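You operate a simulated robot arm through the tools that you are given. There is no shell and no other tool. Be economical: measure what you need, move in short steps, check, and stop when the job is done.

You are at the controls of a simulated two-armed robot. One attempt, no reset.

Task
Put the red and grey jars in the long tray and close the divider to the red mark.
Fine: hold the tray to slide the divider; first out to the green mark. Set down upright: what you pick out.

The check looks at the end state, three seconds after you hand in, the way a careful person would. Anything else that was tipped, shoved, dropped, spilled or broken makes it a failure.

Robot
Two 7-joint arms with two-finger grippers on one trunk, on a base that drives. Base frame: it is fixed to the floor where the robot stands at the start and does not move with it; the origin is under the middle of the robot, x ahead of it, y to its left, z up. Readings come in m, rad, newtons and seconds.
The left shoulder is at the start at [0.06, 0.123, 0.945], the right one opposite. With the tool pointing down near the work surface each hand reaches from about 0.34 to 0.8 m from the robot's upright axis, wherever it stands, measured 20 degrees to its own side. Places, roughly: bay of the long tray [0.5, -0.2, 0.9]; divider [0.5, -0.2, 1]. Payload 1.47 kg a hand.
The tool frame of a hand sits at the grasp point between the pads (the TCP): z along the fingers, y along the line on which they close. The tips reach 0.016 m beyond it. Largest opening 0.087 m; the body of the gripper starts 0.055 m behind the TCP.
Orientation is that of the tool frame in the base frame, as a unit quaternion [x, y, z, w]. With the fingers straight down and closing along the base's y, the tool's x points along the base's -x, its y along +y and its z along -z.

Tools
- The arms move only by the tool arm_command. It takes "left_targets", "right_targets" or both (then of equal length, played together; a hand with none holds still); each is one flat list of numbers, 7 for each row, row after row: the shift along the tool's x, y, z in units of 300 mm (1.0 is 300 mm), then the turn, a rotation vector about the tool's x, y, z in units of 90 degrees (1.0 is 90 degrees), then the closure, from 0 (fully open) to 1 (shut). In form: [dx, dy, dz, ax, ay, az, grip, dx, dy, dz, ax, ay, az, grip, ...]. A call has 1 to 10 rows; each row is the pose to reach, as a shift and turn from the pose commanded when the call began, along the tool's axes at that moment. A call with a number of a shift or a turn outside -1 to 1 is refused whole. Each row takes 0.2 s and may step no farther than 0.05 m and 0.15 rad from the row before; otherwise, or with a gripper value out of range, the whole call is refused. A pose out of reach is approached as far as the arm can. The call stops where the force on the tool passes 90 N (or 10 N more than at its start, if that is more) or the arm is blocked; 0.2 s more then pass. Each finger travels about 0.153 m/s and halts on what it meets, pressing with about 22 N; the grip force reading is that of the motor and also rises with nothing between the fingers. The clock runs only during rows and for 0.2 s after the last one: add rows that repeat a pose to give the fingers time. The reply holds the time, the measured pose of the TCP, the force on the tool along the base axes, the opening and the grip force, in the units named above and with some noise, with the torque about the TCP (base axes, N m) and any sound that the robot's microphone picked up.
- Cameras (640 x 400 px; columns grow to the right, rows downward): "scene" is now at [0.0993, -0.0154, 1.5293]; the picture's right is [-0.11, -0.99, 0.00], its down [-0.60, 0.07, -0.79] and it looks along [0.79, -0.09, -0.61] (base axes); focal length 257 px, centre (320, 200). "left" rides on the left gripper at [0.073, -0.012, -0.09] in its tool frame; the picture's right is [0.16, 0.99, 0.00], its down [-0.72, 0.12, -0.68] and it looks along [-0.67, 0.11, 0.73] (tool axes); focal length 247 px, centre (320, 200). "right" rides on the right gripper at [0.073, 0.012, -0.09] in its tool frame; the picture's right is [-0.16, 0.99, 0.00], its down [-0.72, -0.12, -0.68] and it looks along [-0.67, -0.11, 0.73] (tool axes); focal length 247 px, centre (320, 200).
- camera(camera): a new picture of that camera. It takes no simulated time.
- slide_trunk(by): slides the trunk up (or, below 0, down) by that many m; the arms and the scene camera ride with it, the base frame stays. It gives what a move gives, with no picture.
- drive_base(legs): drives the robot by 1 to 6 legs, each [ahead, left, turn to the left] in m, m and rad, along the robot's own axes; the way and the turn of a leg run together, so that a leg with both is an arc; at most 1.5 m and 3.142 rad a leg. The arms and the cameras ride along, it lands a little off, and it stops where it bumps. It gives what a move gives.
- aim_head(pan, tilt): turns the head with the scene camera to pan (to the left, within 2.094 rad either way) and tilt (down, from -0.506 to 1.204), counted from straight ahead of the robot. It gives what a move gives.
- probe_pixels(camera, pixels): for up to 12 pixels [column, row] of the newest picture of that camera ("zoom" is the newest enlarged one), the place [x, y, z] in the base frame of the surface seen there, good to about 0.002 m, but the place of the scene camera against the robot may be out by one fixed shift of up to 0.018 m in any direction. It takes no simulated time.
- inspect(camera, box): a new picture of the part [left, top, right, bottom] of that camera's present view, enlarged. It takes no simulated time.
- hand_in(): hands the job in; it is judged then, once.

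Work in short steps. Measure before you move; look again where a grasp or a placing could have gone wrong, and mend it. You have 80 turns and 78 pictures in all, those below and enlarged ones among them. Open the grippers and draw the arms clear of the work before you hand the job in, unless the task says otherwise; then end with one line.

The tools are called after "Call:" as a command line: name --argument value ..., lists and objects as JSON in quotes. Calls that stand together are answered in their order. arm_command: Moves the arms, as the interface text tells. Its arguments: {"type":"object","properties":{"left_targets":{"type":"array"},"right_targets":{"type":"array"}},"required":[]} The other tools are called the same way: slide_trunk (by) slides the trunk up or down; drive_base (legs) drives the base; aim_head (pan, tilt) turns the head that bears the scene camera; camera (camera) takes a picture; probe_pixels (camera, pixels) gives the place of the surface under pixels of a picture; inspect (camera, box) takes an enlarged picture of a part of a camera's view; hand_in () hands the job in.

At the start:

```text
t: 0.0
left_eef_pos: [0.4339, 0.167, 1.3088]
left_tool_rot: [0.001, 1.0, 0.0, 0.0]
left_contact_force: [-0.5, 0.1, 0.1]
left_moment: [0.01, -0.01, -0.02]
left_grip_width: 0.0871
left_finger_force: 0.2
right_eef_pos: [0.3918, -0.2497, 1.2153]
right_tool_rot: [0.0, 1.0, 0.0, 0.0]
right_contact_force: [-0.3, -0.1, 0.7]
right_moment: [-0.02, 0.0, 0.0]
right_grip_width: 0.0868
right_finger_force: 0.1
trunk travel left (down, up): [-0.1, 0.13]
robot x, y, heading: [0.0022, -0.0007, 0.001]
head pan, tilt: [-0.108, 0.653]
```

scene: 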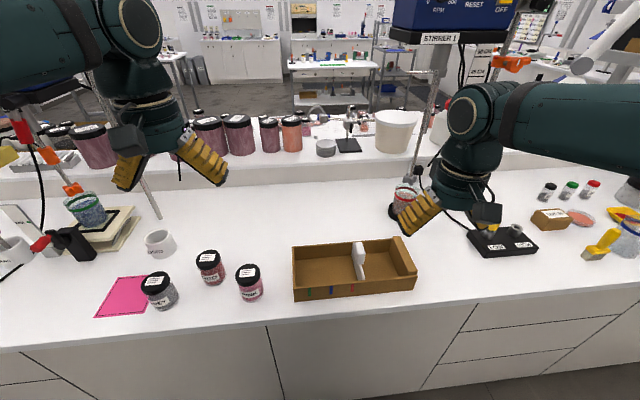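
right: 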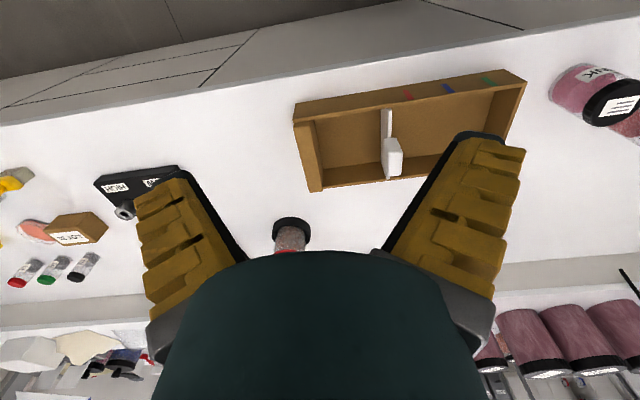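
left: 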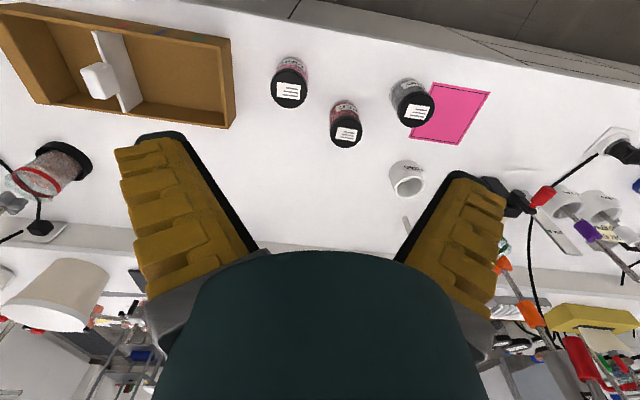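

The scene shows three jars near (160,290), (210,267), (250,282) and the tray with divider at (358,260), marks at (309,291), (332,290), (353,288). I'll enlarge both.

Call:
inspect --camera "scene" --box '[130, 230, 290, 330]'

Call:
inspect --camera "scene" --box '[280, 220, 440, 320]'

Call:
inspect --camera "right" --box '[280, 50, 540, 210]'

```text
4.00 times, centred on (210, 280) of scene
```

zoom: 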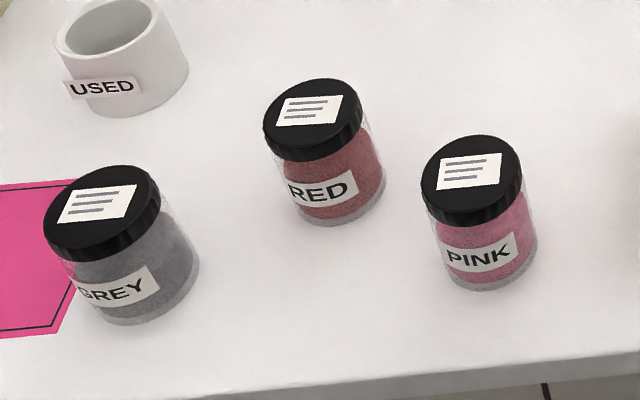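

```text
4.00 times, centred on (360, 270) of scene
```

zoom: 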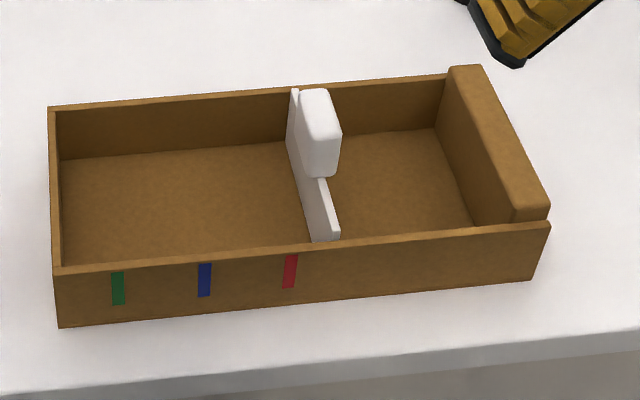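

```text
2.46 times, centred on (410, 130) of right
```

zoom: 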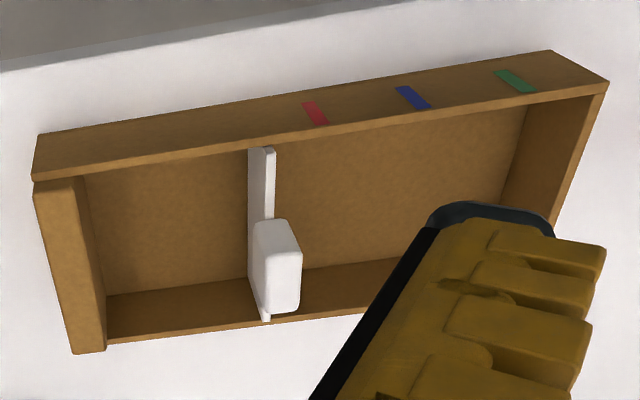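

Now I measure the tray, divider, marks in the right hand camera's view (better calibrated), then jars in the left one.

Call:
probe_pixels --camera "right" --pixels '[[294, 107], [525, 82], [322, 188], [408, 95], [447, 89], [488, 82], [387, 112], [394, 158], [309, 150], [385, 178], [350, 145], [450, 110]]'

Call:
probe_pixels --camera "zoom" --pixels '[[262, 150], [254, 320], [285, 265], [262, 262], [290, 228], [290, 305], [45, 188], [98, 345], [312, 103], [400, 90], [500, 72], [600, 88]]'

Call:
inspect --camera "left" --box '[250, 30, 500, 190]'

Call:
probe_pixels --camera "scene" --pixels '[[155, 280], [208, 257], [247, 271], [295, 248], [294, 287], [293, 297], [395, 236], [416, 271], [410, 290], [361, 246], [353, 281], [309, 287]]'

```text
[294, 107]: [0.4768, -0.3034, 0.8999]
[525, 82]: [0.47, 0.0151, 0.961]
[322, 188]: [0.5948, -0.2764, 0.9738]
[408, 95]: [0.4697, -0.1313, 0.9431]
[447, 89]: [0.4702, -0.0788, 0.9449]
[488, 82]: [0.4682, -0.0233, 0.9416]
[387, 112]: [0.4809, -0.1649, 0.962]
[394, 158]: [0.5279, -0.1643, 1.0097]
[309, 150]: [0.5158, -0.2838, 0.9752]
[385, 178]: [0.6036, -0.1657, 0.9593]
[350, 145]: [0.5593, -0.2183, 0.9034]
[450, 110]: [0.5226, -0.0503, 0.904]
```

```text
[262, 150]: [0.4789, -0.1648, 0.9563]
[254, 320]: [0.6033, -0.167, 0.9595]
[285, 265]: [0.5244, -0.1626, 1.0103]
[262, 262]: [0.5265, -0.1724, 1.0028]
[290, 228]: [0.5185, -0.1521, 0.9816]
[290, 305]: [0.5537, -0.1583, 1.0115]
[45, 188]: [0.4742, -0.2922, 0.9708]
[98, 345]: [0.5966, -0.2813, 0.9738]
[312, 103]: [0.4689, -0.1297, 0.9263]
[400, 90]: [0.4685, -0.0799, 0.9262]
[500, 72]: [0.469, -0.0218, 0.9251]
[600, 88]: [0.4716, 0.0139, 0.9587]
```

```text
2.50 times, centred on (375, 110) of left
```

zoom: 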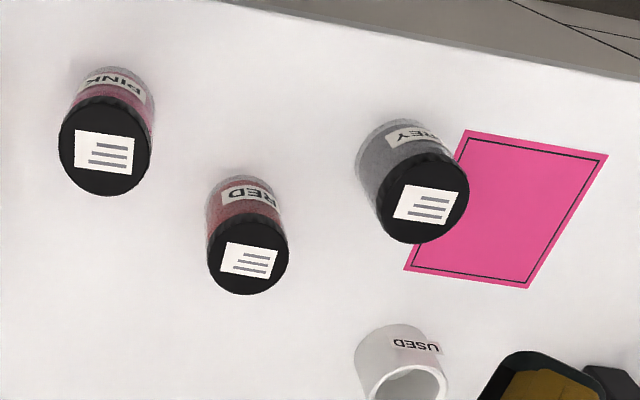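

```text
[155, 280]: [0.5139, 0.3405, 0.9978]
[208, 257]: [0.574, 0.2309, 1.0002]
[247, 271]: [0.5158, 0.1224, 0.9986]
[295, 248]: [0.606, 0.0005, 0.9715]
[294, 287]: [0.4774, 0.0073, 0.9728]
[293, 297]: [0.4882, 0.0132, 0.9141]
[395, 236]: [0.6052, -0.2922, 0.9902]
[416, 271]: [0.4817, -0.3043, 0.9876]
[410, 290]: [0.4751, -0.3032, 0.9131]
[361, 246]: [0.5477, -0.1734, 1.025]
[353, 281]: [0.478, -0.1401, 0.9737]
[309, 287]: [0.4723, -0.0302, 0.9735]
```

Scene camera is offset about (+0.007,-0.008,+0.014). Now the jars by the left camera's zoom: lids and bases.

Call:
inspect --camera "left" --box '[250, 30, 500, 190]'

Call:
probe_pixels --camera "zoom" --pixels '[[380, 200], [467, 190], [422, 155], [420, 240], [209, 255], [287, 255], [248, 222], [248, 292], [63, 150], [149, 150], [300, 200], [395, 360]]'

Call:
probe_pixels --camera "zoom" --pixels '[[104, 100], [104, 193], [360, 165], [385, 120], [210, 200], [285, 210], [245, 178], [430, 200], [245, 260], [100, 155], [500, 210], [450, 250]]'

```text
2.50 times, centred on (375, 110) of left
```

zoom: 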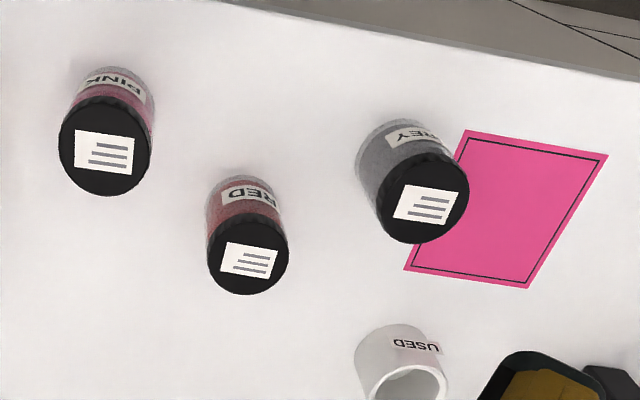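

```text
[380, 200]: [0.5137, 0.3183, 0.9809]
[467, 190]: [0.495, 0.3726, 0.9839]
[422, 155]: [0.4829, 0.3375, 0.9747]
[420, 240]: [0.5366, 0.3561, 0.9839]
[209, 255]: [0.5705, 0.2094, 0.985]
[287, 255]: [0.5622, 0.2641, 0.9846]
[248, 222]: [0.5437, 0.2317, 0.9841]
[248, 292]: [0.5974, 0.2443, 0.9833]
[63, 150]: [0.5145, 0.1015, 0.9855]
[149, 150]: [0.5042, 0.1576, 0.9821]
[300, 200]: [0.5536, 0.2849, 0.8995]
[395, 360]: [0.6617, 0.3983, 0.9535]
```

```text
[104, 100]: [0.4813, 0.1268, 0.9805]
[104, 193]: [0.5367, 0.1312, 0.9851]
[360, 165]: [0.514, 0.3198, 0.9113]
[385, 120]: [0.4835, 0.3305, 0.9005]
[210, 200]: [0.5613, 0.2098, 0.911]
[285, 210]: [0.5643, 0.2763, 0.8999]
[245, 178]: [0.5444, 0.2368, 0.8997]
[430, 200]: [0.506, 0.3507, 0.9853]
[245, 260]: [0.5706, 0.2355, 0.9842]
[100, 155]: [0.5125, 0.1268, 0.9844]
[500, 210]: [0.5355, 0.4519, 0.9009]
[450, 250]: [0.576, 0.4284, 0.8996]
```

Jars: red centre ≈(0.570,0.237), grey ≈(0.509,0.346), dia 0.056, top 0.985. Plan: right hand holds the thick end block, left slides the divider handle. I first check the obstacles (stirrer, pole, beaker) and the block's extent.

Call:
probe_pixels --camera "scene" --pixels '[[405, 195], [440, 40], [440, 15], [432, 110], [415, 165], [500, 240], [395, 210]]'

Call:
inspect --camera "right" --box '[285, 80, 435, 200]'

Call:
probe_pixels --camera "zoom" --pixels '[[40, 205], [100, 195], [100, 300], [155, 300], [130, 440], [60, 250], [130, 350], [420, 260], [480, 380], [440, 190], [420, 330], [460, 300]]'

```text
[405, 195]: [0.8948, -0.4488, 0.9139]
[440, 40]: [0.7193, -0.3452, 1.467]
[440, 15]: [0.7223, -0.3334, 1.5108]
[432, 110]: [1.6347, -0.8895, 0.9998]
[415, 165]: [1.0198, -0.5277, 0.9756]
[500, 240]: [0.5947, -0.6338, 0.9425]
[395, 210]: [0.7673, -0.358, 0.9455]
```

```text
3.33 times, centred on (360, 140) of right
```

zoom: 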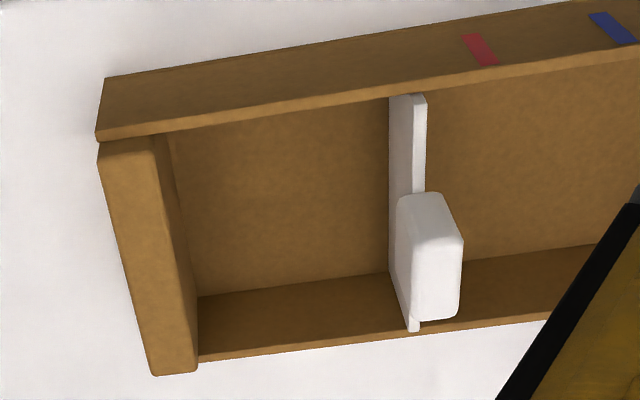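

```text
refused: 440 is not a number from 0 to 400
```

Call:
probe_pixels --camera "zoom" --pixels '[[115, 220], [160, 220], [175, 220], [180, 260], [140, 350], [188, 350], [400, 120], [420, 120], [405, 250], [425, 240], [450, 210], [455, 310]]'

Call:
probe_pixels --camera "zoom" --pixels '[[412, 200], [440, 200], [415, 315], [445, 315], [420, 322], [413, 328], [435, 260], [478, 50], [470, 50], [488, 50], [120, 145], [150, 145]]'

```text
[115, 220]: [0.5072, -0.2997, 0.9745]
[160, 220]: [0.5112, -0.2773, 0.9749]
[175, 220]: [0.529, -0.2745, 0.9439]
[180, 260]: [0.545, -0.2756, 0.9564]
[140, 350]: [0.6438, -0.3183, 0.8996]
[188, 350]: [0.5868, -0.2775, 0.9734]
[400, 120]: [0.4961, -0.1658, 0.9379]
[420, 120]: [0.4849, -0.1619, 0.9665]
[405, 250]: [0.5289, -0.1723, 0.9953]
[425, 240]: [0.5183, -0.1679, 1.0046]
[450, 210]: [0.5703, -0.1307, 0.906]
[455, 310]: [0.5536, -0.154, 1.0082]
```

```text
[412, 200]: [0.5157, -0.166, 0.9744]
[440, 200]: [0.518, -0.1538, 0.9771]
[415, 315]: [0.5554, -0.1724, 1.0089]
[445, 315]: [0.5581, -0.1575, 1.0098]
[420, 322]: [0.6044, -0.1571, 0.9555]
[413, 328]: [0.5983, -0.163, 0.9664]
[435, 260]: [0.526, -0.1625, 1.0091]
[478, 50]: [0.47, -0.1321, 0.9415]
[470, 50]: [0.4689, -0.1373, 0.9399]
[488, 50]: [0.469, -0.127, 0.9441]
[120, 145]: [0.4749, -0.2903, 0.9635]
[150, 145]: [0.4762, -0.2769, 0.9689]
```

Block: y −0.3025..−0.2755, top 0.975; plate centre y ≈ −0.1625; handle y −0.173..−0.153, x 0.517..0.56, top 1.01; red mark y ≈ −0.132. Move right hand above the block, half closed, first.

Call:
arm_command --right_targets '[-0.092, -0.026, 0.09, 0, 0, 0, 0.2, -0.184, -0.052, 0.18, 0, 0, 0, 0.3, -0.276, -0.078, 0.27, 0, 0, 0, 0.35, -0.368, -0.104, 0.36, 0, 0, 0, 0.35, -0.46, -0.13, 0.45, 0, 0, 0, 0.35, -0.46, -0.13, 0.45, 0, 0, 0, 0.35]'

Call:
camera --camera "right"

```text
t: 1.4
left_eef_pos: [0.4312, 0.166, 1.3093]
left_tool_rot: [0.0, 1.0, 0.0, 0.001]
left_contact_force: [0.0, 0.2, -0.5]
left_moment: [0.05, -0.01, 0.02]
left_grip_width: 0.0872
left_finger_force: 0.0
right_eef_pos: [0.5309, -0.2879, 1.0814]
right_tool_rot: [0.001, 1.0, 0.0, 0.001]
right_contact_force: [0.7, 0.4, 0.2]
right_moment: [-0.03, -0.04, -0.02]
right_grip_width: 0.0613
right_finger_force: 3.9
trunk travel left (down, up): [-0.1, 0.13]
robot x, y, heading: [0.0023, 0.0032, 0.002]
head pan, tilt: [-0.108, 0.653]
```

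```text
68 pictures are left
```

right: 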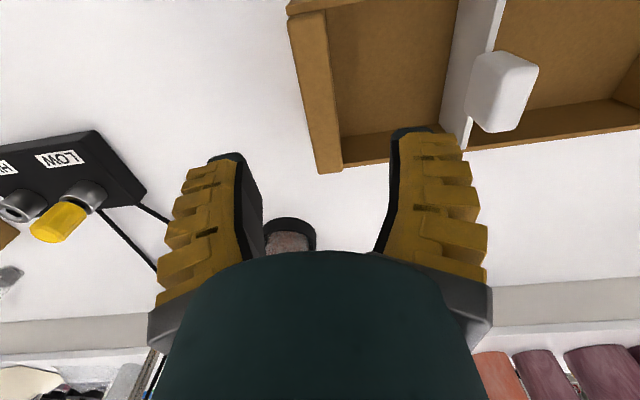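

The block's top is seen at (315,90). I probe it again from here before descending.

Call:
probe_pixels --camera "right" --pixels '[[296, 60], [322, 60], [310, 110], [332, 110], [325, 165], [480, 60], [532, 75], [500, 125], [490, 15], [466, 130]]'

```text
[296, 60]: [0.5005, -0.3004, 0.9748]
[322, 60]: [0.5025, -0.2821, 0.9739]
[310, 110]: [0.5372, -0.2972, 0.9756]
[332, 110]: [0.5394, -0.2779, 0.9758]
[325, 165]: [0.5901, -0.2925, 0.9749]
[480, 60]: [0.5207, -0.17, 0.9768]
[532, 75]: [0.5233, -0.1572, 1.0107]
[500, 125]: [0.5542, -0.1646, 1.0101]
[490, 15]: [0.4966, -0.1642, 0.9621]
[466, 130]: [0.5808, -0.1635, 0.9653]
```

Readings agree; block centre y −0.289. Descend right to z 0.956 around the block and close gently onto it; left travels towards above the divider.

Call:
arm_command --right_targets '[0, -0.003, 0.14, 0, 0, 0, 0.35, 0, -0.003, 0.28, 0, 0, 0, 0.35, 0, -0.003, 0.38, 0, 0, 0, 0.35, 0, -0.003, 0.417, 0, 0, 0, 0.35, 0, -0.003, 0.417, 0, 0, 0, 0.35]'

Call:
arm_command --left_targets '[-0.05, -0.127, 0.075, 0, 0, 0, 0.2, -0.1, -0.254, 0.15, 0, 0, 0, 0.3, -0.151, -0.381, 0.226, 0, 0, 0, 0.4, -0.202, -0.508, 0.3, 0, 0, 0, 0.4, -0.252, -0.635, 0.376, 0, 0, 0, 0.4, -0.303, -0.762, 0.45, 0, 0, 0, 0.4, -0.353, -0.89, 0.527, 0, 0, 0, 0.4, -0.353, -0.89, 0.527, 0, 0, 0, 0.4]'

Call:
camera --camera "left"

Call:
camera --camera "scene"

```text
t: 2.6
left_eef_pos: [0.4342, 0.1675, 1.3086]
left_tool_rot: [0.0, 1.0, 0.001, 0.0]
left_contact_force: [0.5, 0.3, -0.3]
left_moment: [0.0, 0.0, -0.02]
left_grip_width: 0.0869
left_finger_force: 0.1
right_eef_pos: [0.531, -0.2889, 0.9554]
right_tool_rot: [0.0, 1.0, 0.0, 0.0]
right_contact_force: [-0.5, 0.3, -0.3]
right_moment: [-0.02, -0.04, -0.01]
right_grip_width: 0.0614
right_finger_force: 3.9
trunk travel left (down, up): [-0.1, 0.13]
robot x, y, heading: [-0.0017, -0.0014, -0.001]
head pan, tilt: [-0.108, 0.653]
```

```text
t: 4.4
left_eef_pos: [0.5387, -0.0995, 1.1501]
left_tool_rot: [-0.002, 1.0, 0.001, 0.0]
left_contact_force: [0.0, -0.2, 0.0]
left_moment: [-0.02, 0.01, 0.02]
left_grip_width: 0.0574
left_finger_force: 3.8
right_eef_pos: [0.5307, -0.2882, 0.957]
right_tool_rot: [0.0, 1.0, 0.0, 0.001]
right_contact_force: [-0.3, 0.8, 0.1]
right_moment: [-0.04, -0.05, -0.01]
right_grip_width: 0.0615
right_finger_force: 3.6
trunk travel left (down, up): [-0.1, 0.13]
robot x, y, heading: [-0.0028, 0.002, -0.004]
head pan, tilt: [-0.108, 0.653]
```

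```text
67 pictures are left
```

left: 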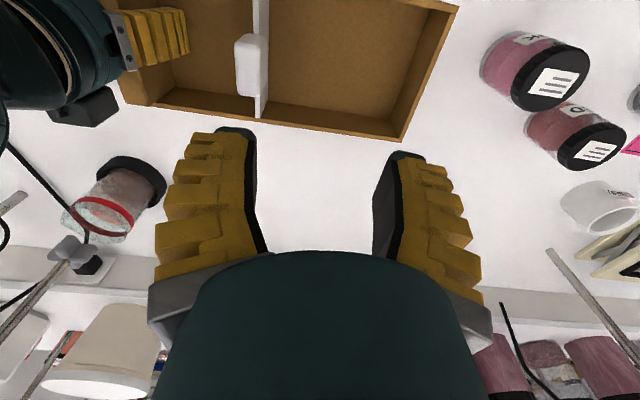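

```text
66 pictures are left
```

scene: 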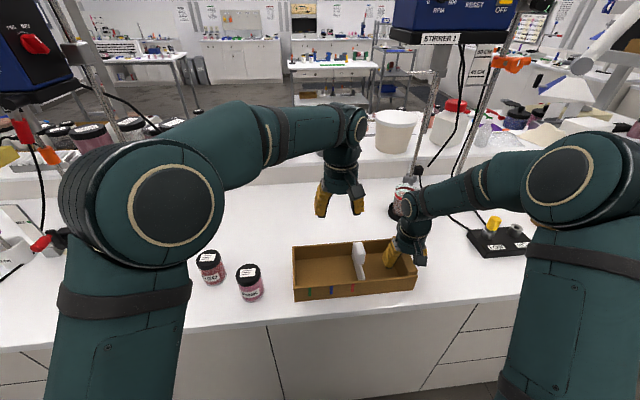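

Right straddles the block well. Close the right on it, then lower the left around the handle.

Call:
arm_command --right_targets '[0, 0, 0, 0, 0, 0, 0.6, 0, 0, 0, 0, 0, 0, 0.75, 0, 0, 0, 0, 0, 0, 0.85, 0, 0, 0, 0, 0, 0, 0.85]'

Call:
arm_command --left_targets '[0, -0.106, 0.1, 0, 0, 0, 0.4, 0, -0.21, 0.2, 0, 0, 0, 0.4, 0, -0.21, 0.35, 0, 0, 0, 0.4, 0, -0.21, 0.45, 0, 0, 0, 0.4, 0, -0.21, 0.527, 0, 0, 0, 0.4, 0, -0.21, 0.527, 0, 0, 0, 0.4]'

Call:
camera --camera "left"

Call:
camera --camera "scene"

```text
t: 5.4
left_eef_pos: [0.5386, -0.1001, 1.1506]
left_tool_rot: [0.0, 1.0, -0.001, -0.001]
left_contact_force: [0.1, 0.2, 0.0]
left_moment: [0.0, -0.03, 0.0]
left_grip_width: 0.0575
left_finger_force: 3.8
right_eef_pos: [0.5313, -0.288, 0.956]
right_tool_rot: [0.001, 1.0, 0.0, 0.0]
right_contact_force: [-0.2, -0.3, 8.5]
right_moment: [-0.02, 0.16, 0.03]
right_grip_width: 0.0222
right_finger_force: 21.7
trunk travel left (down, up): [-0.1, 0.13]
robot x, y, heading: [-0.003, -0.0002, -0.002]
head pan, tilt: [-0.108, 0.653]
```

```text
t: 6.8
left_eef_pos: [0.539, -0.1626, 0.9918]
left_tool_rot: [-0.001, 1.0, 0.0, 0.0]
left_contact_force: [-0.7, 0.8, 0.4]
left_moment: [0.0, -0.02, -0.01]
left_grip_width: 0.0575
left_finger_force: 3.9
right_eef_pos: [0.5304, -0.2878, 0.956]
right_tool_rot: [0.0, 1.0, 0.001, 0.001]
right_contact_force: [1.1, 0.9, 9.1]
right_moment: [0.02, -0.04, 0.05]
right_grip_width: 0.023
right_finger_force: 22.2
trunk travel left (down, up): [-0.1, 0.13]
robot x, y, heading: [0.0008, -0.0, 0.001]
head pan, tilt: [-0.108, 0.653]
```

```text
65 pictures are left
```

left: 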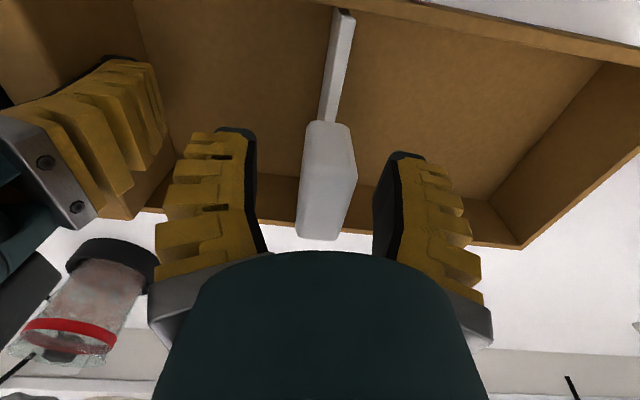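

```text
64 pictures are left
```

scene: 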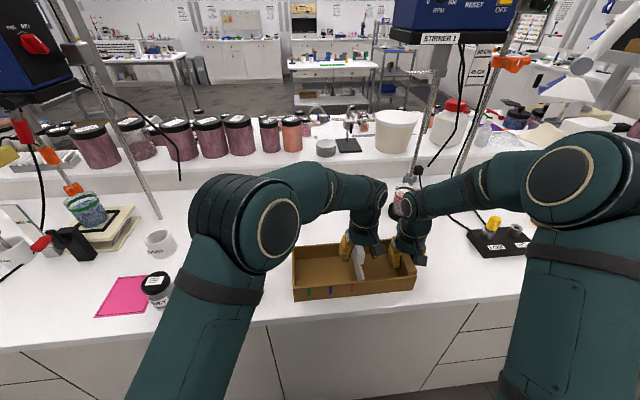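

Left fingers straddle the handle (centre 330,180). Close on it and slide a first 2 cm towards green, watching force.

Call:
arm_command --left_targets '[0, 0, 0, 0, 0, 0, 0.7, 0, 0, 0, 0, 0, 0, 0.9, 0, 0, 0, 0, 0, 0, 0.95, 0, 0.022, 0, 0, 0, 0, 0.95, 0, 0.044, 0, 0, 0, 0, 0.95, 0, 0.067, 0, 0, 0, 0, 0.95, 0, 0.067, 0, 0, 0, 0, 0.95]'

Call:
camera --camera "scene"

```text
t: 8.4
left_eef_pos: [0.5395, -0.143, 0.993]
left_tool_rot: [0.0, 1.0, 0.0, 0.0]
left_contact_force: [-0.6, -0.3, 6.3]
left_moment: [-0.01, -0.14, -0.03]
left_grip_width: 0.0169
left_finger_force: 22.2
right_eef_pos: [0.5306, -0.2894, 0.9555]
right_tool_rot: [0.0, 1.0, 0.0, 0.001]
right_contact_force: [2.8, -1.5, 10.2]
right_moment: [-0.03, -0.03, 0.03]
right_grip_width: 0.0224
right_finger_force: 21.5
trunk travel left (down, up): [-0.1, 0.13]
robot x, y, heading: [0.0013, -0.0016, 0.004]
head pan, tilt: [-0.108, 0.653]
```

```text
63 pictures are left
```

scene: 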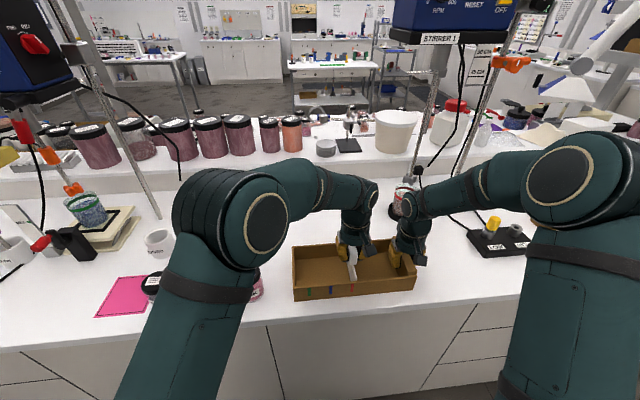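

It slides freely with the tray held. Continue to the green mark (y≈−0.022).

Call:
arm_command --left_targets '[0, 0.067, 0, 0, 0, 0, 0.95, 0, 0.134, 0, 0, 0, 0, 0.95, 0, 0.2, 0, 0, 0, 0, 0.95, 0, 0.267, 0, 0, 0, 0, 0.95, 0, 0.334, 0, 0, 0, 0, 0.95, 0, 0.38, 0, 0, 0, 0, 0.95, 0, 0.403, 0, 0, 0, 0, 0.95, 0, 0.403, 0, 0, 0, 0, 0.95]'

Call:
inspect --camera "scene" --box '[280, 220, 440, 320]'

Call:
camera --camera "left"

```text
t: 10.2
left_eef_pos: [0.5394, -0.0212, 0.9925]
left_tool_rot: [-0.001, 1.0, 0.001, 0.0]
left_contact_force: [-0.8, -0.3, 6.9]
left_moment: [0.03, -0.02, 0.0]
left_grip_width: 0.0176
left_finger_force: 21.6
right_eef_pos: [0.5291, -0.2889, 0.9568]
right_tool_rot: [0.0, 1.0, 0.0, 0.001]
right_contact_force: [1.2, -1.1, 8.5]
right_moment: [-0.02, 0.11, 0.04]
right_grip_width: 0.0224
right_finger_force: 22.0
trunk travel left (down, up): [-0.1, 0.13]
robot x, y, heading: [-0.0002, 0.0002, -0.001]
head pan, tilt: [-0.108, 0.653]
```

```text
4.00 times, centred on (360, 270) of scene
```

zoom: 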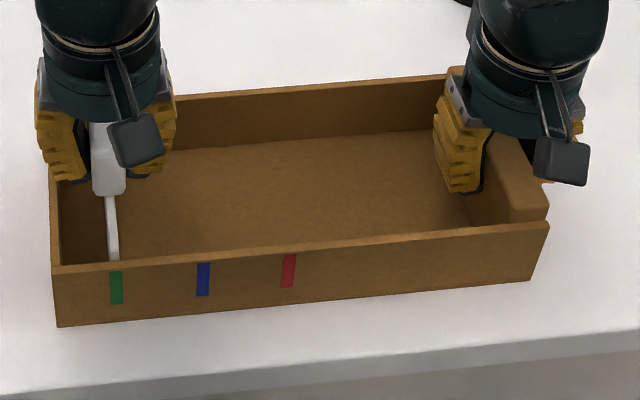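

```text
61 pictures are left
```

left: 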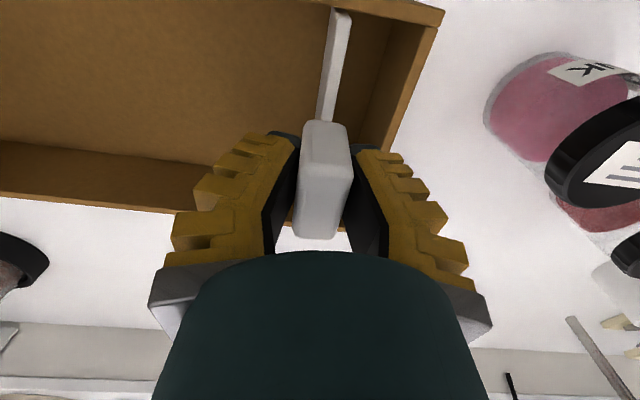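

Divider sits at the green mark ((115,285) in zoom), tray unmoved. Release left, lift; then release right, lift and retreat.

Call:
arm_command --left_targets '[0, 0, 0, 0, 0, 0, 0.6, 0, 0, 0, 0, 0, 0, 0.5, 0, 0, 0, 0, 0, 0, 0.5, 0, 0, -0.1, 0, 0, 0, 0.45, 0, 0, -0.25, 0, 0, 0, 0.3, 0, 0, -0.4, 0, 0, 0, 0, 0, 0, -0.5, 0, 0, 0, 0]'

Call:
arm_command --right_targets '[0, 0, 0, 0, 0, 0, 0.6, 0, 0, 0, 0, 0, 0, 0.45, 0, 0, 0, 0, 0, 0, 0.45, 0, 0, -0.1, 0, 0, 0, 0.45, 0, 0, -0.25, 0, 0, 0, 0.45, 0.1, -0.1, -0.35, 0, 0, 0, 0.45, 0.2, -0.2, -0.4, 0, 0, 0, 0.45, 0.3, -0.3, -0.4, 0, 0, 0, 0.45]'

Call:
camera --camera "scene"

```text
t: 11.8
left_eef_pos: [0.5379, -0.0216, 1.1428]
left_tool_rot: [0.001, 1.0, 0.0, 0.0]
left_contact_force: [-0.7, 0.2, -0.1]
left_moment: [-0.01, 0.03, -0.04]
left_grip_width: 0.0869
left_finger_force: 0.1
right_eef_pos: [0.5293, -0.2886, 0.9564]
right_tool_rot: [0.0, 1.0, 0.0, 0.001]
right_contact_force: [-2.0, 0.0, 8.2]
right_moment: [-0.02, -0.16, 0.04]
right_grip_width: 0.0223
right_finger_force: 22.0
trunk travel left (down, up): [-0.1, 0.13]
robot x, y, heading: [-0.0004, -0.0007, 0.004]
head pan, tilt: [-0.108, 0.653]
```

```text
refused: row 6 steps farther than a row can; nothing moved
```

```text
60 pictures are left
```

scene: 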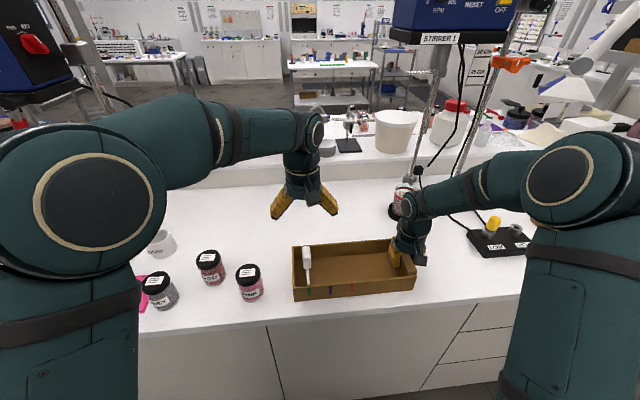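

The right call was refused for step size; repeat with smaller steps. Left then goes above the red jar at height.

Call:
arm_command --right_targets '[0, 0, 0, 0, 0, 0, 0.6, 0, 0, 0, 0, 0, 0, 0.45, 0, 0, 0, 0, 0, 0, 0.45, 0, 0, -0.1, 0, 0, 0, 0.45, 0, 0, -0.25, 0, 0, 0, 0.45, 0.08, -0.08, -0.35, 0, 0, 0, 0.45, 0.17, -0.17, -0.43, 0, 0, 0, 0.45, 0.27, -0.27, -0.43, 0, 0, 0, 0.45, 0.35, -0.35, -0.43, 0, 0, 0, 0.45]'

Call:
arm_command --left_targets '[-0.013, 0.12, 0, 0, 0, 0, 0, -0.026, 0.25, 0, 0, 0, 0, 0, -0.039, 0.38, 0, 0, 0, 0, 0, -0.052, 0.51, 0, 0, 0, 0, 0, -0.065, 0.64, 0, 0, 0, 0, 0, -0.08, 0.76, 0, 0, 0, 0, 0, -0.1, 0.862, 0, 0, 0, 0, 0, -0.1, 0.862, 0, 0, 0, 0, 0]'

Call:
camera --camera "left"

Call:
camera --camera "scene"

```text
t: 13.8
left_eef_pos: [0.5389, -0.0215, 1.1426]
left_tool_rot: [0.0, 1.0, 0.0, 0.0]
left_contact_force: [0.3, -0.2, 0.0]
left_moment: [0.0, -0.03, 0.0]
left_grip_width: 0.0868
left_finger_force: 0.1
right_eef_pos: [0.4243, -0.3939, 1.0832]
right_tool_rot: [0.0, 1.0, 0.0, 0.001]
right_contact_force: [-0.2, 0.6, 0.2]
right_moment: [-0.02, -0.05, 0.01]
right_grip_width: 0.0533
right_finger_force: 3.9
trunk travel left (down, up): [-0.1, 0.13]
robot x, y, heading: [-0.0013, 0.0008, 0.0]
head pan, tilt: [-0.108, 0.653]
```

```text
t: 15.6
left_eef_pos: [0.5696, 0.2361, 1.142]
left_tool_rot: [0.0, 1.0, 0.0, 0.0]
left_contact_force: [0.5, -0.4, -0.2]
left_moment: [0.02, -0.01, 0.04]
left_grip_width: 0.087
left_finger_force: 0.1
right_eef_pos: [0.4239, -0.3954, 1.0826]
right_tool_rot: [0.001, 1.0, -0.001, 0.0]
right_contact_force: [-0.3, -0.2, -0.9]
right_moment: [0.0, -0.01, -0.02]
right_grip_width: 0.0533
right_finger_force: 4.0
trunk travel left (down, up): [-0.1, 0.13]
robot x, y, heading: [-0.0004, -0.0017, -0.004]
head pan, tilt: [-0.108, 0.653]
```

```text
59 pictures are left
```

left: 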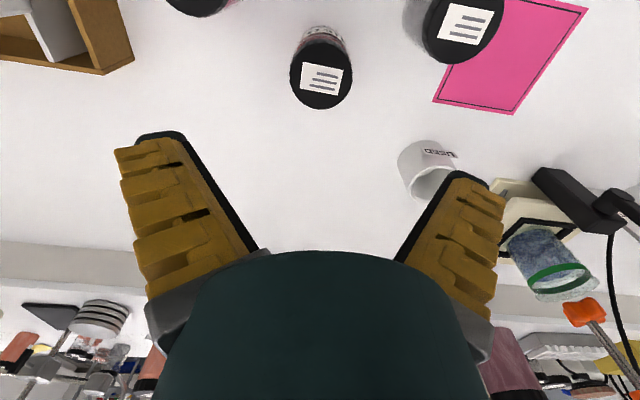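

```text
58 pictures are left
```

scene: 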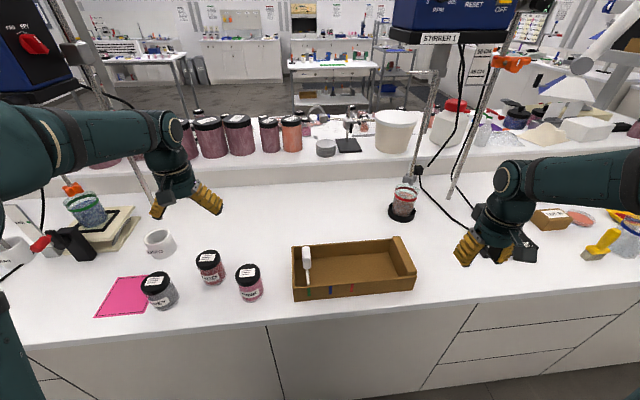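

Red jar is at (320,75) under the hand; I measure its lid rim from here.

Call:
probe_pixels --camera "left" --pixels '[[293, 75], [349, 75], [320, 46], [320, 104], [320, 75], [322, 34]]'

Call:
inspect --camera "left" --box '[270, 0, 370, 120]'

```text
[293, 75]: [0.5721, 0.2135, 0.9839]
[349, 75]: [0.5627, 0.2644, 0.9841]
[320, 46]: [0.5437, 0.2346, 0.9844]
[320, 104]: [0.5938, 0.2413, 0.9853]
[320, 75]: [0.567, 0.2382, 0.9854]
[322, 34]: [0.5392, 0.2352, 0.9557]
```

```text
3.33 times, centred on (320, 60) of left
```

zoom: 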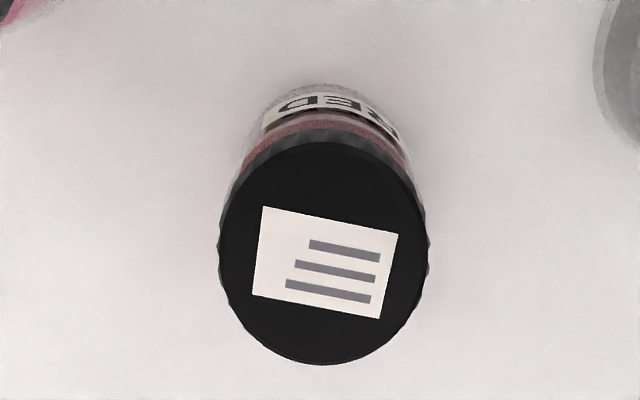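

Lid centre ≈ (0.569, 0.2385). Lower the open hand straight down to z≈0.965 and close.

Call:
arm_command --left_targets '[0, 0.008, 0.15, 0, 0, 0, 0, 0, 0.008, 0.3, 0, 0, 0, 0, 0, 0.008, 0.43, 0, 0, 0, 0, 0, 0.008, 0.53, 0, 0, 0, 0, 0, 0.008, 0.59, 0, 0, 0, 0, 0, 0.008, 0.59, 0, 0, 0, 0.2, 0, 0.008, 0.59, 0, 0, 0, 0.45, 0, 0.008, 0.59, 0, 0, 0, 0.6, 0, 0.008, 0.59, 0, 0, 0, 0.6]'

Call:
camera --camera "left"

```text
t: 17.6
left_eef_pos: [0.5691, 0.2375, 0.9659]
left_tool_rot: [0.001, 1.0, 0.0, 0.0]
left_contact_force: [0.3, -0.3, 0.7]
left_moment: [0.04, -0.01, 0.0]
left_grip_width: 0.0606
left_finger_force: 22.5
right_eef_pos: [0.4266, -0.3939, 1.0824]
right_tool_rot: [-0.001, 1.0, 0.0, -0.001]
right_contact_force: [-0.7, -0.1, 0.0]
right_moment: [0.03, -0.02, 0.01]
right_grip_width: 0.0533
right_finger_force: 3.8
trunk travel left (down, up): [-0.1, 0.13]
robot x, y, heading: [-0.0009, 0.003, 0.002]
head pan, tilt: [-0.108, 0.653]
```

```text
56 pictures are left
```

left: 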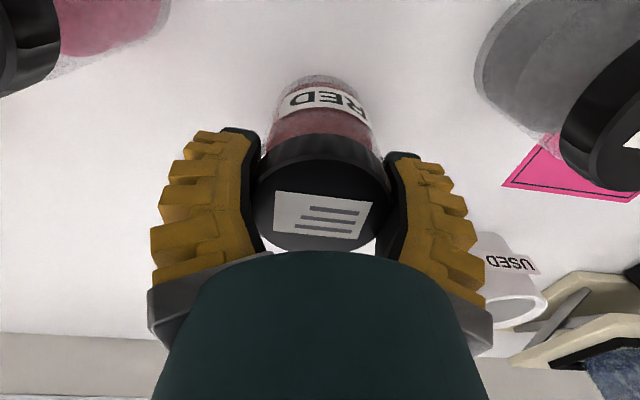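

Gripped (width 0.0606, force 22 N). I check where the lid sits relative to the TCP in x, and re-measure tray inner walls for placement.

Call:
probe_pixels --camera "left" --pixels '[[321, 168], [321, 174], [318, 247], [318, 243], [318, 135], [300, 200], [345, 200]]'

Call:
inspect --camera "scene" --box '[280, 220, 440, 320]'

Call:
probe_pixels --camera "zoom" --pixels '[[300, 85], [300, 92], [300, 100], [350, 240], [350, 244], [350, 251], [350, 258], [300, 120], [460, 150], [470, 200], [440, 120], [440, 215]]'

```text
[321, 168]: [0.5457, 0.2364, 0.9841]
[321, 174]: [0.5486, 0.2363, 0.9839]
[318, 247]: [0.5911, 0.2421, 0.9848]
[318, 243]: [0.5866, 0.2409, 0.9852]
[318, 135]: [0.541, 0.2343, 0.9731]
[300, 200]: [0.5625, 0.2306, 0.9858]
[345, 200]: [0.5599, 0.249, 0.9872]
```

```text
4.00 times, centred on (360, 270) of scene
```

zoom: 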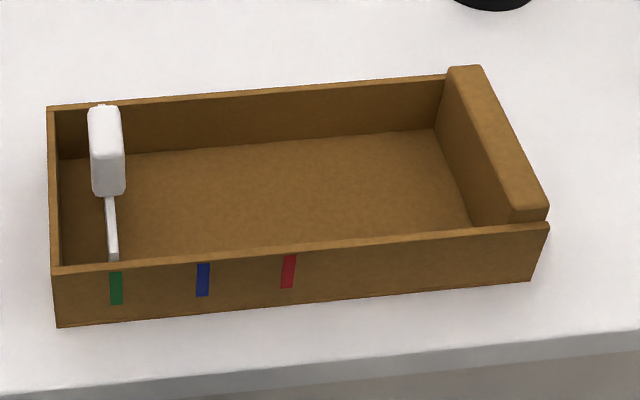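

```text
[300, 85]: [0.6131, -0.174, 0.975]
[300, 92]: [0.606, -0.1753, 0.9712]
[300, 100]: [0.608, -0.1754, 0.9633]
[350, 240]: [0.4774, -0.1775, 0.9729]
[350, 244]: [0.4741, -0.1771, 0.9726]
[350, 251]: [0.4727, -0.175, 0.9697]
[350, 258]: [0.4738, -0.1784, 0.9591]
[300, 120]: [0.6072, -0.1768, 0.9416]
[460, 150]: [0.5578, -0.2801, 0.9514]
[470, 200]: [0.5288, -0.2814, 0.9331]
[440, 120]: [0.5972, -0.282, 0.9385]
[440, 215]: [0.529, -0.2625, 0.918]
```

Jar is centred on the TCP. Lift to z≈1.12 and look at it before carrying.

Call:
arm_command --left_targets '[0, 0, -0.05, 0, 0, 0, 0.6, 0, 0, -0.15, 0, 0, 0, 0.6, 0, 0, -0.28, 0, 0, 0, 0.6, 0, 0, -0.41, 0, 0, 0, 0.6, 0, 0, -0.513, 0, 0, 0, 0.6, 0, -0.1, -0.513, 0, 0, 0, 0.6, 0, -0.22, -0.513, 0, 0, 0, 0.6, 0, -0.35, -0.513, 0, 0, 0, 0.6, 0, -0.48, -0.513, 0, 0, 0, 0.6, 0, -0.6, -0.513, 0, 0, 0, 0.6]'

Call:
camera --camera "left"

```text
t: 19.8
left_eef_pos: [0.5686, 0.0582, 1.1199]
left_tool_rot: [0.0, 1.0, -0.001, -0.001]
left_contact_force: [0.6, -1.2, -0.9]
left_moment: [0.02, 0.0, -0.01]
left_grip_width: 0.0606
left_finger_force: 21.8
right_eef_pos: [0.4268, -0.3947, 1.0825]
right_tool_rot: [0.0, 1.0, 0.0, 0.0]
right_contact_force: [0.2, -0.3, 0.8]
right_moment: [0.05, -0.03, 0.03]
right_grip_width: 0.0532
right_finger_force: 3.9
trunk travel left (down, up): [-0.1, 0.13]
robot x, y, heading: [-0.0032, -0.002, -0.001]
head pan, tilt: [-0.108, 0.653]
```

```text
54 pictures are left
```

left: 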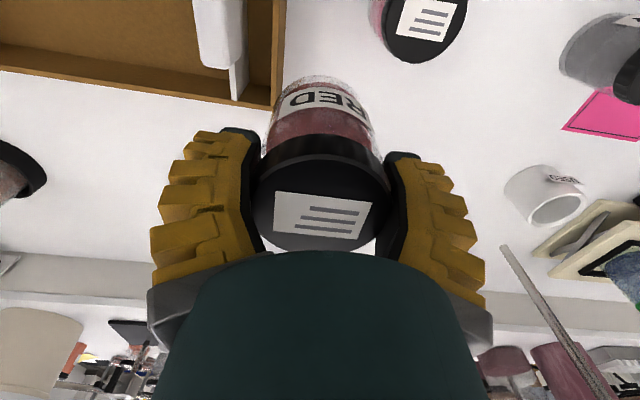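

Held firmly upright. Carry on to (0.572, −0.224) above the bay.

Call:
arm_command --left_targets '[-0.01, -0.13, 0, 0, 0, 0, 0.6, -0.01, -0.26, 0, 0, 0, 0, 0.6, -0.01, -0.39, 0, 0, 0, 0, 0.6, -0.01, -0.52, 0, 0, 0, 0, 0.6, -0.01, -0.65, 0, 0, 0, 0, 0.6, -0.01, -0.78, 0, 0, 0, 0, 0.6, -0.01, -0.89, 0, 0, 0, 0, 0.6, -0.01, -0.94, 0, 0, 0, 0, 0.6, -0.01, -0.94, 0, 0, 0, 0, 0.6]'

Call:
camera --camera "left"

Call:
camera --camera "scene"

```text
t: 21.8
left_eef_pos: [0.5729, -0.2233, 1.1189]
left_tool_rot: [0.0, 1.0, 0.0, 0.0]
left_contact_force: [0.1, -0.3, -2.1]
left_moment: [0.02, -0.02, 0.01]
left_grip_width: 0.0608
left_finger_force: 22.2
right_eef_pos: [0.4258, -0.3951, 1.0838]
right_tool_rot: [0.001, 1.0, 0.0, 0.0]
right_contact_force: [-0.4, 0.6, -0.1]
right_moment: [-0.04, 0.0, -0.01]
right_grip_width: 0.0533
right_finger_force: 4.1
trunk travel left (down, up): [-0.1, 0.13]
robot x, y, heading: [-0.0012, 0.0029, -0.002]
head pan, tilt: [-0.108, 0.653]
```

```text
53 pictures are left
```

left: 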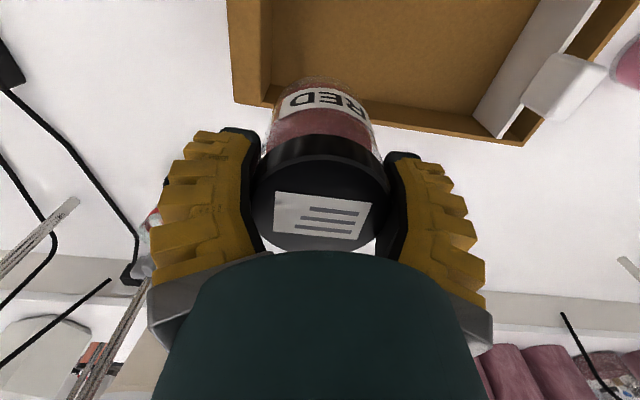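

```text
52 pictures are left
```

scene: 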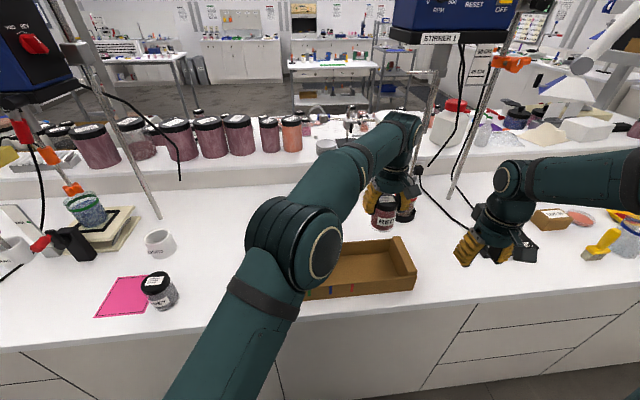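

Check tray position from here and the elbow's height over the divider handle.

Call:
probe_pixels --camera "left" --pixels '[[250, 98], [268, 60], [420, 118], [420, 124], [560, 75], [500, 125]]'

Call:
probe_pixels --camera "scene" --pixels '[[290, 275], [310, 280], [335, 225], [280, 320], [385, 215], [385, 235]]'

```text
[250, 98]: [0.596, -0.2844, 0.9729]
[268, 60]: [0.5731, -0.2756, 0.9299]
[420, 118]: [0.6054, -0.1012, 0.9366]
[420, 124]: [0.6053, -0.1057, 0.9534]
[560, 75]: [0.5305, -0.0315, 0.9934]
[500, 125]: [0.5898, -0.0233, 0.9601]
```

```text
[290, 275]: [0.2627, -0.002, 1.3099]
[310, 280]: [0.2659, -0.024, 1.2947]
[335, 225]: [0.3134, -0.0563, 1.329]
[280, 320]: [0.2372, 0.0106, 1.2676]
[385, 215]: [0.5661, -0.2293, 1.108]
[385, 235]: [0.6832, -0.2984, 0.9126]
```

Elbow is well above. Lower the jar into the bay to just touch the floor (TCP ≈0.971), then open slightly.

Call:
arm_command --left_targets '[0, 0, 0.12, 0, 0, 0, 0.6, 0, 0, 0.24, 0, 0, 0, 0.6, 0, 0, 0.36, 0, 0, 0, 0.6, 0, 0, 0.44, 0, 0, 0, 0.6, 0, 0, 0.475, 0, 0, 0, 0.6, 0, 0, 0.49, 0, 0, 0, 0.6, 0, 0, 0.49, 0, 0, 0, 0.6]'

Call:
camera --camera "left"

Call:
camera --camera "right"

```text
t: 23.4
left_eef_pos: [0.5733, -0.2225, 0.9712]
left_tool_rot: [0.0, 1.0, 0.0, -0.001]
left_contact_force: [0.0, 0.8, -1.0]
left_moment: [-0.03, 0.03, 0.03]
left_grip_width: 0.0601
left_finger_force: 21.7
right_eef_pos: [0.4252, -0.3947, 1.0828]
right_tool_rot: [0.0, 1.0, 0.001, 0.0]
right_contact_force: [-0.4, 0.3, 0.7]
right_moment: [0.01, 0.0, -0.02]
right_grip_width: 0.0533
right_finger_force: 4.2
trunk travel left (down, up): [-0.1, 0.13]
robot x, y, heading: [-0.0003, -0.0017, 0.001]
head pan, tilt: [-0.108, 0.653]
```

```text
51 pictures are left
```

left: 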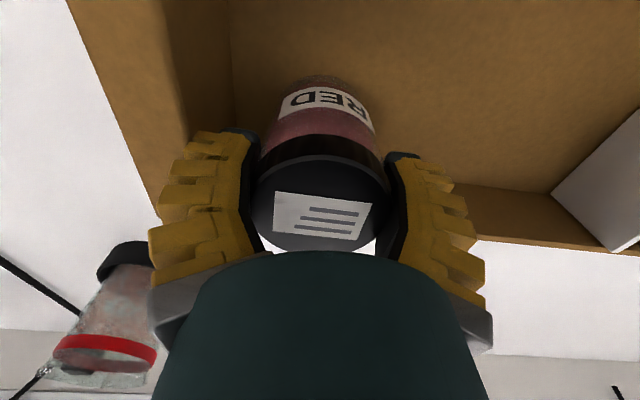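

```text
50 pictures are left
```

right: 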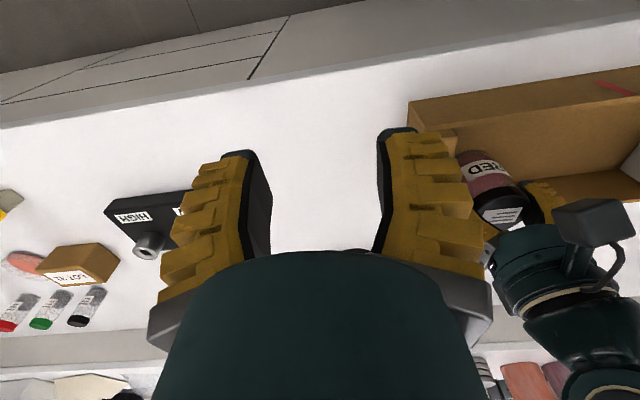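

No floor contact yet; lower 3 mm more slowly and watch the force.

Call:
arm_command --left_targets '[0, 0, 0.004, 0, 0, 0, 0.6, 0, 0, 0.007, 0, 0, 0, 0.6, 0, 0, 0.007, 0, 0, 0, 0.6]'

```text
t: 24.2
left_eef_pos: [0.5722, -0.222, 0.9706]
left_tool_rot: [0.001, 1.0, 0.0, -0.001]
left_contact_force: [-0.5, -0.2, 1.2]
left_moment: [0.03, 0.07, -0.01]
left_grip_width: 0.0605
left_finger_force: 21.9
right_eef_pos: [0.4261, -0.394, 1.0826]
right_tool_rot: [0.0, 1.0, 0.001, 0.0]
right_contact_force: [0.4, 0.5, 0.8]
right_moment: [0.02, 0.0, 0.03]
right_grip_width: 0.0535
right_finger_force: 4.2
trunk travel left (down, up): [-0.1, 0.13]
robot x, y, heading: [-0.0042, 0.0004, 0.001]
head pan, tilt: [-0.108, 0.653]
```

Light contact now. Open a little and lift straight up.

Call:
arm_command --left_targets '[0, 0, 0, 0, 0, 0, 0.28, 0, 0, 0, 0, 0, 0, 0.23, 0, 0, 0, 0, 0, 0, 0.23, 0, 0, -0.05, 0, 0, 0, 0.23, 0, 0, -0.15, 0, 0, 0, 0.2, 0, 0, -0.28, 0, 0, 0, 0.1, 0, 0, -0.4, 0, 0, 0, 0, 0, 0, -0.5, 0, 0, 0, 0]'

Call:
camera --camera "left"

```text
t: 26.0
left_eef_pos: [0.571, -0.2226, 1.1214]
left_tool_rot: [0.0, 1.0, 0.0, 0.0]
left_contact_force: [-0.2, 0.2, 0.9]
left_moment: [-0.01, -0.01, 0.01]
left_grip_width: 0.0869
left_finger_force: 0.1
right_eef_pos: [0.426, -0.3943, 1.0835]
right_tool_rot: [0.0, 1.0, 0.0, 0.001]
right_contact_force: [-0.1, 0.1, 0.1]
right_moment: [-0.04, -0.03, -0.02]
right_grip_width: 0.0533
right_finger_force: 4.1
trunk travel left (down, up): [-0.1, 0.13]
robot x, y, heading: [0.0005, -0.001, -0.003]
head pan, tilt: [-0.108, 0.653]
```

```text
49 pictures are left
```

left: 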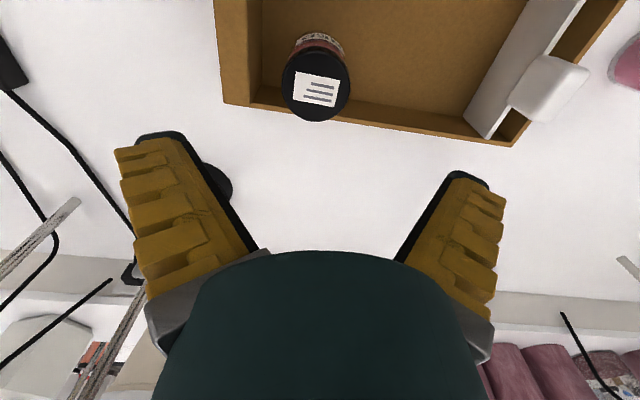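

Red jar stands in the bay at (316,85). Measure it, then go towards grey in two calls.

Call:
probe_pixels --camera "left" --pixels '[[285, 85], [347, 85], [316, 54], [316, 118], [316, 85]]'

Call:
arm_command --left_targets '[0, 0.14, 0, 0, 0, 0, 0, 0, 0.28, 0, 0, 0, 0, 0, 0, 0.42, 0, 0, 0, 0, 0, 0, 0.56, 0, 0, 0, 0, 0, 0, 0.7, 0, 0, 0, 0, 0, 0, 0.84, 0, 0, 0, 0, 0, 0, 0.98, 0, 0, 0, 0, 0]'

Call:
arm_command --left_targets '[0.03, 0.14, 0, 0, 0, 0, 0, 0.06, 0.28, 0, 0, 0, 0, 0, 0.1, 0.42, 0, 0, 0, 0, 0, 0.14, 0.56, 0, 0, 0, 0, 0, 0.18, 0.7, 0, 0, 0, 0, 0, 0.207, 0.83, 0, 0, 0, 0, 0, 0.207, 0.915, 0, 0, 0, 0, 0, 0.207, 0.915, 0, 0, 0, 0, 0]'

Call:
camera --camera "left"

```text
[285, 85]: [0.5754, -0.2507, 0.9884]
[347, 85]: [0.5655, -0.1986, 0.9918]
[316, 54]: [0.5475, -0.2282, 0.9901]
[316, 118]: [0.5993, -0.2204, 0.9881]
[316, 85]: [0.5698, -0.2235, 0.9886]
```

```text
t: 27.6
left_eef_pos: [0.5733, 0.0715, 1.1218]
left_tool_rot: [0.0, 1.0, -0.001, 0.0]
left_contact_force: [-1.1, -0.1, -0.1]
left_moment: [0.0, -0.01, 0.01]
left_grip_width: 0.0869
left_finger_force: 0.0
right_eef_pos: [0.4256, -0.3922, 1.0838]
right_tool_rot: [0.0, 1.0, -0.001, 0.001]
right_contact_force: [0.6, 0.2, 0.5]
right_moment: [-0.03, 0.02, 0.02]
right_grip_width: 0.0534
right_finger_force: 3.5
trunk travel left (down, up): [-0.1, 0.13]
robot x, y, heading: [0.0019, -0.0003, -0.002]
head pan, tilt: [-0.108, 0.653]
```

```text
t: 29.4
left_eef_pos: [0.5108, 0.3443, 1.1203]
left_tool_rot: [0.0, 1.0, 0.0, 0.0]
left_contact_force: [0.2, 0.5, -0.3]
left_moment: [0.01, 0.01, 0.01]
left_grip_width: 0.087
left_finger_force: 0.1
right_eef_pos: [0.4265, -0.3951, 1.0839]
right_tool_rot: [0.001, 1.0, 0.0, 0.001]
right_contact_force: [0.0, -0.4, 0.4]
right_moment: [0.04, 0.04, 0.0]
right_grip_width: 0.0533
right_finger_force: 4.1
trunk travel left (down, up): [-0.1, 0.13]
robot x, y, heading: [0.001, 0.0003, 0.002]
head pan, tilt: [-0.108, 0.653]
```

```text
48 pictures are left
```

left: 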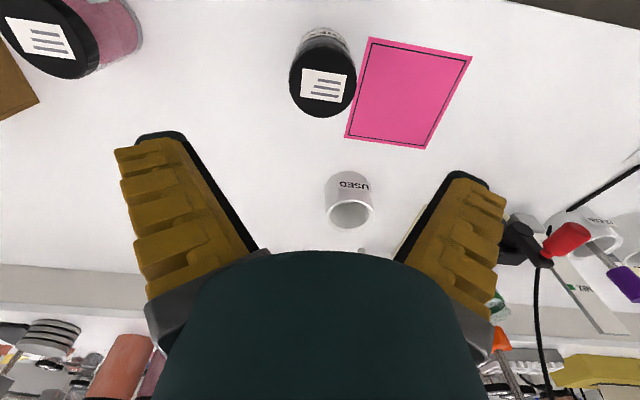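

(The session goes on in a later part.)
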